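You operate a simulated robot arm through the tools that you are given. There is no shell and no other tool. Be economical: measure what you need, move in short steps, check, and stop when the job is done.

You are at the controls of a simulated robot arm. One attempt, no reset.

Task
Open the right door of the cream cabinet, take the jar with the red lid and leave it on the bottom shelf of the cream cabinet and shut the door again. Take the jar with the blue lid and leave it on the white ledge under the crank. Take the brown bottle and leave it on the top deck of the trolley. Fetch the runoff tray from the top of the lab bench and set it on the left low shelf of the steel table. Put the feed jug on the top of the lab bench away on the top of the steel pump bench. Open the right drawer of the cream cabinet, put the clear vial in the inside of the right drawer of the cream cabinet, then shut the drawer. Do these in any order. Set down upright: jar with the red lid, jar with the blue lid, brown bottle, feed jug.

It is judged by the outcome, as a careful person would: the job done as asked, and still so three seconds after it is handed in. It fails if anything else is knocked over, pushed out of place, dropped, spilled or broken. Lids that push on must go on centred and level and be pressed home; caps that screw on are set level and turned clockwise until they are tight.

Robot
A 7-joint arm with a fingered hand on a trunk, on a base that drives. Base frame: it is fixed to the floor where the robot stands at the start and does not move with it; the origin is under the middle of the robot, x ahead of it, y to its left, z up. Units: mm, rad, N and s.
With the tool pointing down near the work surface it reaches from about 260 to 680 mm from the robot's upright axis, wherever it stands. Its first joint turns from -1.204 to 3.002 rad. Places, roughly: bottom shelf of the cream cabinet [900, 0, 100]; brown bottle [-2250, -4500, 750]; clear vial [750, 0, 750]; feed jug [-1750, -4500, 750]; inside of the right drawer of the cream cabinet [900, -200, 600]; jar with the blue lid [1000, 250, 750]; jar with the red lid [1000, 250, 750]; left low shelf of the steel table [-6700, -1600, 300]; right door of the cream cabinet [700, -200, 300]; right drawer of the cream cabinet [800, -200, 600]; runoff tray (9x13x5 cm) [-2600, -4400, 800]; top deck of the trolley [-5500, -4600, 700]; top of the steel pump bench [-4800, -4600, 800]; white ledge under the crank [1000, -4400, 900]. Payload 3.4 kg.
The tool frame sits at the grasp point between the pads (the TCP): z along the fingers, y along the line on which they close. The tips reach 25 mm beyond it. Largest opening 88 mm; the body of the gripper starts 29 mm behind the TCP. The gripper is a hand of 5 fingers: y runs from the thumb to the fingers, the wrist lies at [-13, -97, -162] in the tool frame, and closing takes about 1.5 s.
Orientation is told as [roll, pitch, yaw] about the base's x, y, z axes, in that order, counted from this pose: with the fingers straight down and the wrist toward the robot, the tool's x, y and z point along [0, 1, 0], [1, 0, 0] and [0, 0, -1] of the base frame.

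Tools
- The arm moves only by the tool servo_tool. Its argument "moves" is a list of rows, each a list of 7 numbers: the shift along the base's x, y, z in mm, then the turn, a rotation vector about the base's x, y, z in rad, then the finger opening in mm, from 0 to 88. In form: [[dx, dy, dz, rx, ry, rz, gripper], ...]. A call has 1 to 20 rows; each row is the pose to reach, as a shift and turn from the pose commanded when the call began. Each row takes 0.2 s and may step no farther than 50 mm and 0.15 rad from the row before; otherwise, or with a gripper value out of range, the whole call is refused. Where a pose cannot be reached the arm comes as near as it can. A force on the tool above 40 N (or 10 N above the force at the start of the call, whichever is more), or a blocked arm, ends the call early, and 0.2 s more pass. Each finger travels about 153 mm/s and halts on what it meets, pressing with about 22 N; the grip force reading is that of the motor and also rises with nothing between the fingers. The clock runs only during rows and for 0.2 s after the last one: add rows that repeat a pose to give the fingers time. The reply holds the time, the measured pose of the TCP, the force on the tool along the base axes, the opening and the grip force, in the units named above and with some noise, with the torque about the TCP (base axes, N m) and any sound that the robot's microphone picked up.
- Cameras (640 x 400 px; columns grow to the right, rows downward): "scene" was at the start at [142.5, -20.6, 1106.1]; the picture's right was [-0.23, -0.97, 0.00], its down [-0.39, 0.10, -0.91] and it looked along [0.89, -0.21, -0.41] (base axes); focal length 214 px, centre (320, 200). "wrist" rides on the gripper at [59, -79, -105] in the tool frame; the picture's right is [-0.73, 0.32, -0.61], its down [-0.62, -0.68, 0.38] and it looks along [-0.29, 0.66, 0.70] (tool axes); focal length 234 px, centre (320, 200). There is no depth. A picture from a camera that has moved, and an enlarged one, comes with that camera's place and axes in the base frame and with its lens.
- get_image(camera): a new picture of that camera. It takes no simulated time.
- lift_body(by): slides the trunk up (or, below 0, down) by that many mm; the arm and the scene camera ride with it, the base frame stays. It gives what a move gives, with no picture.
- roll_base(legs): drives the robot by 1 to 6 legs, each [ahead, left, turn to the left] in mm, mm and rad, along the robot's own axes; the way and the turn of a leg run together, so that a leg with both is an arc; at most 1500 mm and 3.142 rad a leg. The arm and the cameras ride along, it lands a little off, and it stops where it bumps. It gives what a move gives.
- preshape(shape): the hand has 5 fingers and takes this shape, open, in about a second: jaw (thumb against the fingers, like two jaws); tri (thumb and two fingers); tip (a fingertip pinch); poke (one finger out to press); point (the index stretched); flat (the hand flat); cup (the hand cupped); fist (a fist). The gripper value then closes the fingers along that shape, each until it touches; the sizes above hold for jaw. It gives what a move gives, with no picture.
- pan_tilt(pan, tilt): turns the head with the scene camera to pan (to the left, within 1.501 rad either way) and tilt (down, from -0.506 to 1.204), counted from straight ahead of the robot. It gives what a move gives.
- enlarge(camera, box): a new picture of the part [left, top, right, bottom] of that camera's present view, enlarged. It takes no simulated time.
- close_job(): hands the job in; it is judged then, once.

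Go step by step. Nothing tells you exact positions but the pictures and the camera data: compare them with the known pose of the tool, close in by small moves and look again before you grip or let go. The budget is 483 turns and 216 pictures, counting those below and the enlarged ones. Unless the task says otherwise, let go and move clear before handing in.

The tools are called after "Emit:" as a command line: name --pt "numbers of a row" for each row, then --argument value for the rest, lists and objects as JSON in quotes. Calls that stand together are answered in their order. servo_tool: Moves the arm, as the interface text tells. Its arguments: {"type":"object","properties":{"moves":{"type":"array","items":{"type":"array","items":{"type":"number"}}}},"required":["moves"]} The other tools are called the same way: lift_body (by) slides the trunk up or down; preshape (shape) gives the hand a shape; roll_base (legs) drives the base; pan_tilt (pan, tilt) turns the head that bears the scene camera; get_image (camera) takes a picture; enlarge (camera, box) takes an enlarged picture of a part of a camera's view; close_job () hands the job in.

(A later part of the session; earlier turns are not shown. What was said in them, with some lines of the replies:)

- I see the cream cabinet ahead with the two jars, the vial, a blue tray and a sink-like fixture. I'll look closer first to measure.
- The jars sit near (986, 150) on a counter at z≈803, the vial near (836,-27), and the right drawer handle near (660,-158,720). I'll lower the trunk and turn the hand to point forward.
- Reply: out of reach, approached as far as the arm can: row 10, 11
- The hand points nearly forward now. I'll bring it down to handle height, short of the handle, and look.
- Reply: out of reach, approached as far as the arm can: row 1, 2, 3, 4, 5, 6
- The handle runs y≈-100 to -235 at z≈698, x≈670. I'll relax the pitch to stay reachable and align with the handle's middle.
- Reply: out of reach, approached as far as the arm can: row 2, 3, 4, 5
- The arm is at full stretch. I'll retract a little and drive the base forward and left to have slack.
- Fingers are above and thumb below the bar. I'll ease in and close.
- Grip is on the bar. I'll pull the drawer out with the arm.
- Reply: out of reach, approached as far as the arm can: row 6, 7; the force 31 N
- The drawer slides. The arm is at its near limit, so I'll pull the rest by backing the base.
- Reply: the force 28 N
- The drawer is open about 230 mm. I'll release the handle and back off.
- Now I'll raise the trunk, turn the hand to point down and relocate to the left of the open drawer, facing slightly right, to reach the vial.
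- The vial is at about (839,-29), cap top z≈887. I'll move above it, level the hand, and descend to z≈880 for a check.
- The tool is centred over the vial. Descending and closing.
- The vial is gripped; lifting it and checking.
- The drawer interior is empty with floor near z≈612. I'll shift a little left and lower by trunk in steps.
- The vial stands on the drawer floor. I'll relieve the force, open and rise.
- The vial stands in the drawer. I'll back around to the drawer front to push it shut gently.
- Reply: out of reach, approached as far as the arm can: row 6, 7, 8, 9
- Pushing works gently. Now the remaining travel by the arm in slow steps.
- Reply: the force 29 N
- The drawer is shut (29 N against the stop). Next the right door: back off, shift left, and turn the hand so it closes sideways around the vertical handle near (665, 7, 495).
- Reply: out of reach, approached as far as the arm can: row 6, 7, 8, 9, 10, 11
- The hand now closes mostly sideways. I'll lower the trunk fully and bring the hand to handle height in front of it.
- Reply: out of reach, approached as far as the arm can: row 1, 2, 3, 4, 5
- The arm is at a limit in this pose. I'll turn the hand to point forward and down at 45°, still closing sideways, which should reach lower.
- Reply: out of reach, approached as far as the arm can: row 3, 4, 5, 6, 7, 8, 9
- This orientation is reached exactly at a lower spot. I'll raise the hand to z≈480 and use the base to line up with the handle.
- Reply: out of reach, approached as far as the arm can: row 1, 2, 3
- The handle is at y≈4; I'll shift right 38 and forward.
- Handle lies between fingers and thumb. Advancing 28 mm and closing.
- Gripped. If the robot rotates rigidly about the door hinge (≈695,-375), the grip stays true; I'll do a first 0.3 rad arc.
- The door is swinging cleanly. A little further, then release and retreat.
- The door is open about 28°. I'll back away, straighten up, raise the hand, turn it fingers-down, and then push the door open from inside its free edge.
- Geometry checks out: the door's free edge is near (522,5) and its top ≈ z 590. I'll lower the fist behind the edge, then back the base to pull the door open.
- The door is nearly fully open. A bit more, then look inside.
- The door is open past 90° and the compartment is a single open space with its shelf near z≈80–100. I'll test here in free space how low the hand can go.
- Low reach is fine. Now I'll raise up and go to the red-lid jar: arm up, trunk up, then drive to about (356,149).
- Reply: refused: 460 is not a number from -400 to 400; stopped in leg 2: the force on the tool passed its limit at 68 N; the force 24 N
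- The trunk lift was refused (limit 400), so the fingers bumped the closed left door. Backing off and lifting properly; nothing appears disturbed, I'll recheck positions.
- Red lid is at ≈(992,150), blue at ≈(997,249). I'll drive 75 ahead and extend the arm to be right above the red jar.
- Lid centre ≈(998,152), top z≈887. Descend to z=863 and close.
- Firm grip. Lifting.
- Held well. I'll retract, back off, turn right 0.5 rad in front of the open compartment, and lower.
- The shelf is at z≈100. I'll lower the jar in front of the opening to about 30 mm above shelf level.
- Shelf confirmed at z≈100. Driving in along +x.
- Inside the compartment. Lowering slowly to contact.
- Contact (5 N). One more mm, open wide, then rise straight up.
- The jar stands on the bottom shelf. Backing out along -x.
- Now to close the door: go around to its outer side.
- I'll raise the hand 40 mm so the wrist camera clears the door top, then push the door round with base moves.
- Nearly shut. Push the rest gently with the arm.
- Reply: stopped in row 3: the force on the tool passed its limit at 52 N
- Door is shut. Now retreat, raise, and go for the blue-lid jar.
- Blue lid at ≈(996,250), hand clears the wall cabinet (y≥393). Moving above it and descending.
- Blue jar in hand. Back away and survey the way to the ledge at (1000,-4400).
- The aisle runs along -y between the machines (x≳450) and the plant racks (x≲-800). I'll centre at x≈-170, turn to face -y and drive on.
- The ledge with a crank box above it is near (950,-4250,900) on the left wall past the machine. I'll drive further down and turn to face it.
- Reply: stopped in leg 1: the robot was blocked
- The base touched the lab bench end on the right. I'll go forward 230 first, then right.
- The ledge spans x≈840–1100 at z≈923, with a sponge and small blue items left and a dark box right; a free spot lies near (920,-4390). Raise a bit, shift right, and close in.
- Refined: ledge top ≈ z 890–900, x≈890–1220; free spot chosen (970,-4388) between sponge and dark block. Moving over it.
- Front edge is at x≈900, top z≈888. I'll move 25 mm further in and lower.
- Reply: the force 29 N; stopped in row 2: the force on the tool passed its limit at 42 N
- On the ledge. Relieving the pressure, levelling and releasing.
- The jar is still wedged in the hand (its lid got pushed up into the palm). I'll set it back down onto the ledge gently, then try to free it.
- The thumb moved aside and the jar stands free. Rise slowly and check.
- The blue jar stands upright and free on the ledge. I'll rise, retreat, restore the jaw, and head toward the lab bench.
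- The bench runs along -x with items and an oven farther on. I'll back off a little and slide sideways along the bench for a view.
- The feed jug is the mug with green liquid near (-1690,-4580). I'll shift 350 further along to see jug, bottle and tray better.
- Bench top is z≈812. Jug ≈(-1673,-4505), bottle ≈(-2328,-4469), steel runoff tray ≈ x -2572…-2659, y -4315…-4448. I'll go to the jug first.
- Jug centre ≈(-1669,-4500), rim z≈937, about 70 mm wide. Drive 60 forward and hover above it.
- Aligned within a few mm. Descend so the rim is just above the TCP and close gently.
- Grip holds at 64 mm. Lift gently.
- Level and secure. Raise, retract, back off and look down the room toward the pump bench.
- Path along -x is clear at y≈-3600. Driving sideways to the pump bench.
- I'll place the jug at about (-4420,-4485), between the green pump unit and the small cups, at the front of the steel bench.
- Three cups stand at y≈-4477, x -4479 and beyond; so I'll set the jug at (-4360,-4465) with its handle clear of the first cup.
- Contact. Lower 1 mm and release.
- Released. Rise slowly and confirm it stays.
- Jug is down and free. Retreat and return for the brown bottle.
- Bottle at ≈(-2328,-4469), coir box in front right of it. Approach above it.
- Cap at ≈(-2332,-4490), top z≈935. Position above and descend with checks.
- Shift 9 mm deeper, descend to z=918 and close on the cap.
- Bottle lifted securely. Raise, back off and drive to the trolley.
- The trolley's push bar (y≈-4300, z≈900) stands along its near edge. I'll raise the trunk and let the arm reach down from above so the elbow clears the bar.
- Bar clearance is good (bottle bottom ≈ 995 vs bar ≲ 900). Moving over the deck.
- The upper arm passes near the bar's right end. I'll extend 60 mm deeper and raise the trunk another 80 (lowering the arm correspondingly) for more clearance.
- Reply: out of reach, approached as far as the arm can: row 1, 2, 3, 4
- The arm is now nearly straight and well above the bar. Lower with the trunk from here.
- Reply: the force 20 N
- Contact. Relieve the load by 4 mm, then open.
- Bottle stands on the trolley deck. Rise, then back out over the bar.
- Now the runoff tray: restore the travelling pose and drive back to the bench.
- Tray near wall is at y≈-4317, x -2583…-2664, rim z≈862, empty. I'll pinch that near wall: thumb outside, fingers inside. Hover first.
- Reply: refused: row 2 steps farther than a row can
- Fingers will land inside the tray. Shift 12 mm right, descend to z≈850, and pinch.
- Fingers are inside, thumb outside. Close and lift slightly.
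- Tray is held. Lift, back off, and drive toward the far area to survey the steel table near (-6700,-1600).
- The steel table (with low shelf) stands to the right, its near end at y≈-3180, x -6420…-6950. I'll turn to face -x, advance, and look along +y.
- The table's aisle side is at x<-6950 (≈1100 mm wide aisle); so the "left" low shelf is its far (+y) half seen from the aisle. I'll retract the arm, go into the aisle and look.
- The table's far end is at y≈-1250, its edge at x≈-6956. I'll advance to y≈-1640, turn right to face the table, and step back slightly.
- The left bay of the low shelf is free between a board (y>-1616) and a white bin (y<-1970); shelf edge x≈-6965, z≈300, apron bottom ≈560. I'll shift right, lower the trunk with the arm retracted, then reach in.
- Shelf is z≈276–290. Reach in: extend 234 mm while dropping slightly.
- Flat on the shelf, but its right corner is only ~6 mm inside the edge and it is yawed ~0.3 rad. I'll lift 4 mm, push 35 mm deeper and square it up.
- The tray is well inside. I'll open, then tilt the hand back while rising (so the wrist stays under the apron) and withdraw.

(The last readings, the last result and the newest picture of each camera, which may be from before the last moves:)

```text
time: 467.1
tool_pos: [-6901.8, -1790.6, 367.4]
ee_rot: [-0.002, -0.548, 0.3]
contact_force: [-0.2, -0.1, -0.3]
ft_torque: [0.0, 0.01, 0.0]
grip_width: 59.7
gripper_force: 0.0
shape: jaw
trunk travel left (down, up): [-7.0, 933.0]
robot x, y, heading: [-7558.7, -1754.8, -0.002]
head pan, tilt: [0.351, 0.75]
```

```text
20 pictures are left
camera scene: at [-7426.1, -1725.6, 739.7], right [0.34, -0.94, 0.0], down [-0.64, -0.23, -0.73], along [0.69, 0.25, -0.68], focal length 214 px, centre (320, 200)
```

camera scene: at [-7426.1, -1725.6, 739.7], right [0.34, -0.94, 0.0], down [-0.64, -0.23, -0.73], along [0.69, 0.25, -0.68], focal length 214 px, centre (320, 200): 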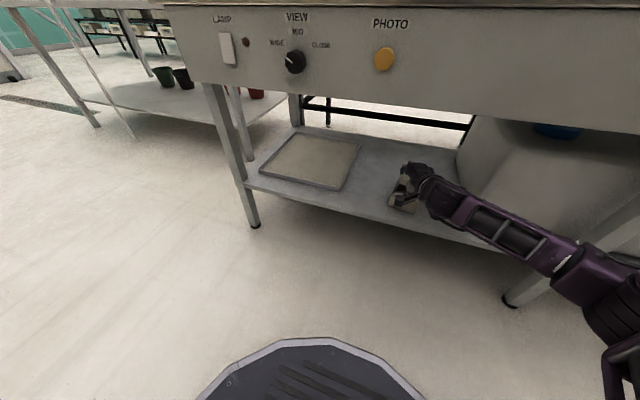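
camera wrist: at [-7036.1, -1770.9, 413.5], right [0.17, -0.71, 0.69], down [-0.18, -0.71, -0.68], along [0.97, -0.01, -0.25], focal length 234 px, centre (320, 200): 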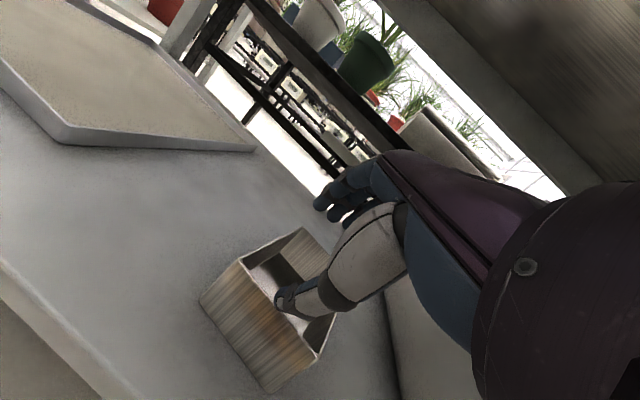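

Emit:
servo_tool --pt "0 0 15 0 0 0 60" --pt "-20 0 20 0 0 0 60" --pt "-60 0 22 0 0 0 60" --pt "-100 0 22 0 0 0 60" --pt "-140 0 22 0 0 0 60" --pt "-180 0 22 0 0 0 60" --pt "-220 0 22 0 0 0 60"

Emit:
get_image --camera "scene"

```text
time: 468.7
tool_pos: [-7107.7, -1785.7, 409.6]
ee_rot: [0.007, -0.544, 0.294]
contact_force: [0.7, -1.1, 0.8]
ft_torque: [0.0, 0.01, 0.04]
grip_width: 60.1
gripper_force: 0.1
shape: jaw
out of reach, approached as far as the arm can: row 5, 6, 7
trunk travel left (down, up): [-7.0, 933.0]
robot x, y, heading: [-7556.9, -1759.8, -0.0]
head pan, tilt: [0.351, 0.75]
```

```text
19 pictures are left
camera scene: at [-7426.6, -1725.0, 739.9], right [0.34, -0.94, 0.0], down [-0.64, -0.24, -0.73], along [0.69, 0.25, -0.68], focal length 214 px, centre (320, 200)
```

scene: 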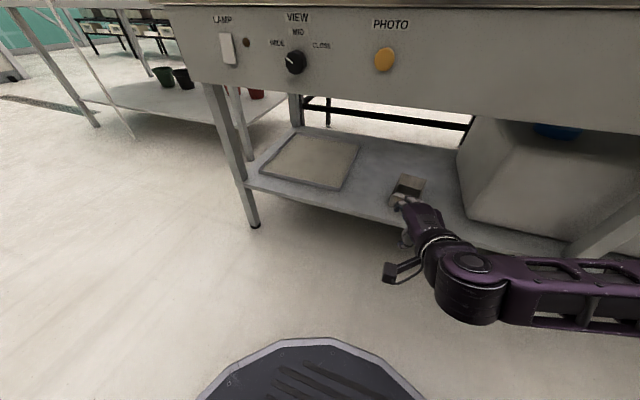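

Emit:
roll_base --legs '[[-80, 0, 0]]'

Emit:
enlarge --camera "scene" --box '[310, 110, 500, 260]'

```text
time: 469.8
tool_pos: [-7189.1, -1787.2, 408.9]
ee_rot: [-0.003, -0.542, 0.298]
contact_force: [0.2, 0.1, 0.7]
ft_torque: [-0.01, 0.02, 0.01]
grip_width: 60.0
gripper_force: 0.1
shape: jaw
trunk travel left (down, up): [-7.0, 933.0]
robot x, y, heading: [-7641.9, -1750.5, 0.0]
head pan, tilt: [0.351, 0.75]
```

```text
2.67 times, centred on (405, 185) of scene
camera zoom: at [-7508.2, -1725.8, 739.7], right [0.34, -0.94, 0.0], down [-0.64, -0.23, -0.73], along [0.69, 0.25, -0.68], focal length 572 px, centre (93, 240)
```

zoom: 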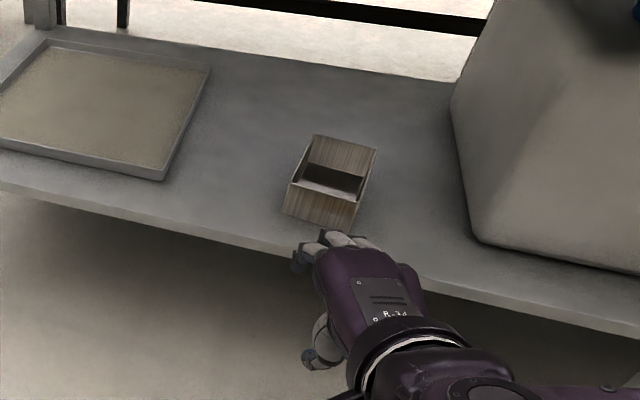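

The tray sits flat on the left low shelf, the hand is clear of it, and all six jobs are done, so I'm handing in.

Emit:
close_job

```text
The job is handed in.
```

I carried out all six jobs and handed the work in. I checked each item in a picture after letting go and did not go back for a final look.

- **Red-lid jar:** upright on the bottom shelf of the cream cabinet, with the right door pushed shut.
- **Blue-lid jar:** upright on the white ledge under the crank.
- **Brown bottle:** upright on the top deck of the trolley.
- **Feed jug:** upright on top of the steel pump bench.
- **Runoff tray:** flat on the left low shelf of the steel table.
- **Clear vial:** inside the right drawer, pushed shut. It was standing when I last saw it, before I closed the drawer.

Two things went off plan. A trunk lift was refused and the fingers bumped the closed left door of the cream cabinet at 68 N; nothing looked out of place afterwards. I also pressed too hard setting the blue jar down, so its lid wedged in the hand and the jar came up with it; I set it down again and it came free upright.
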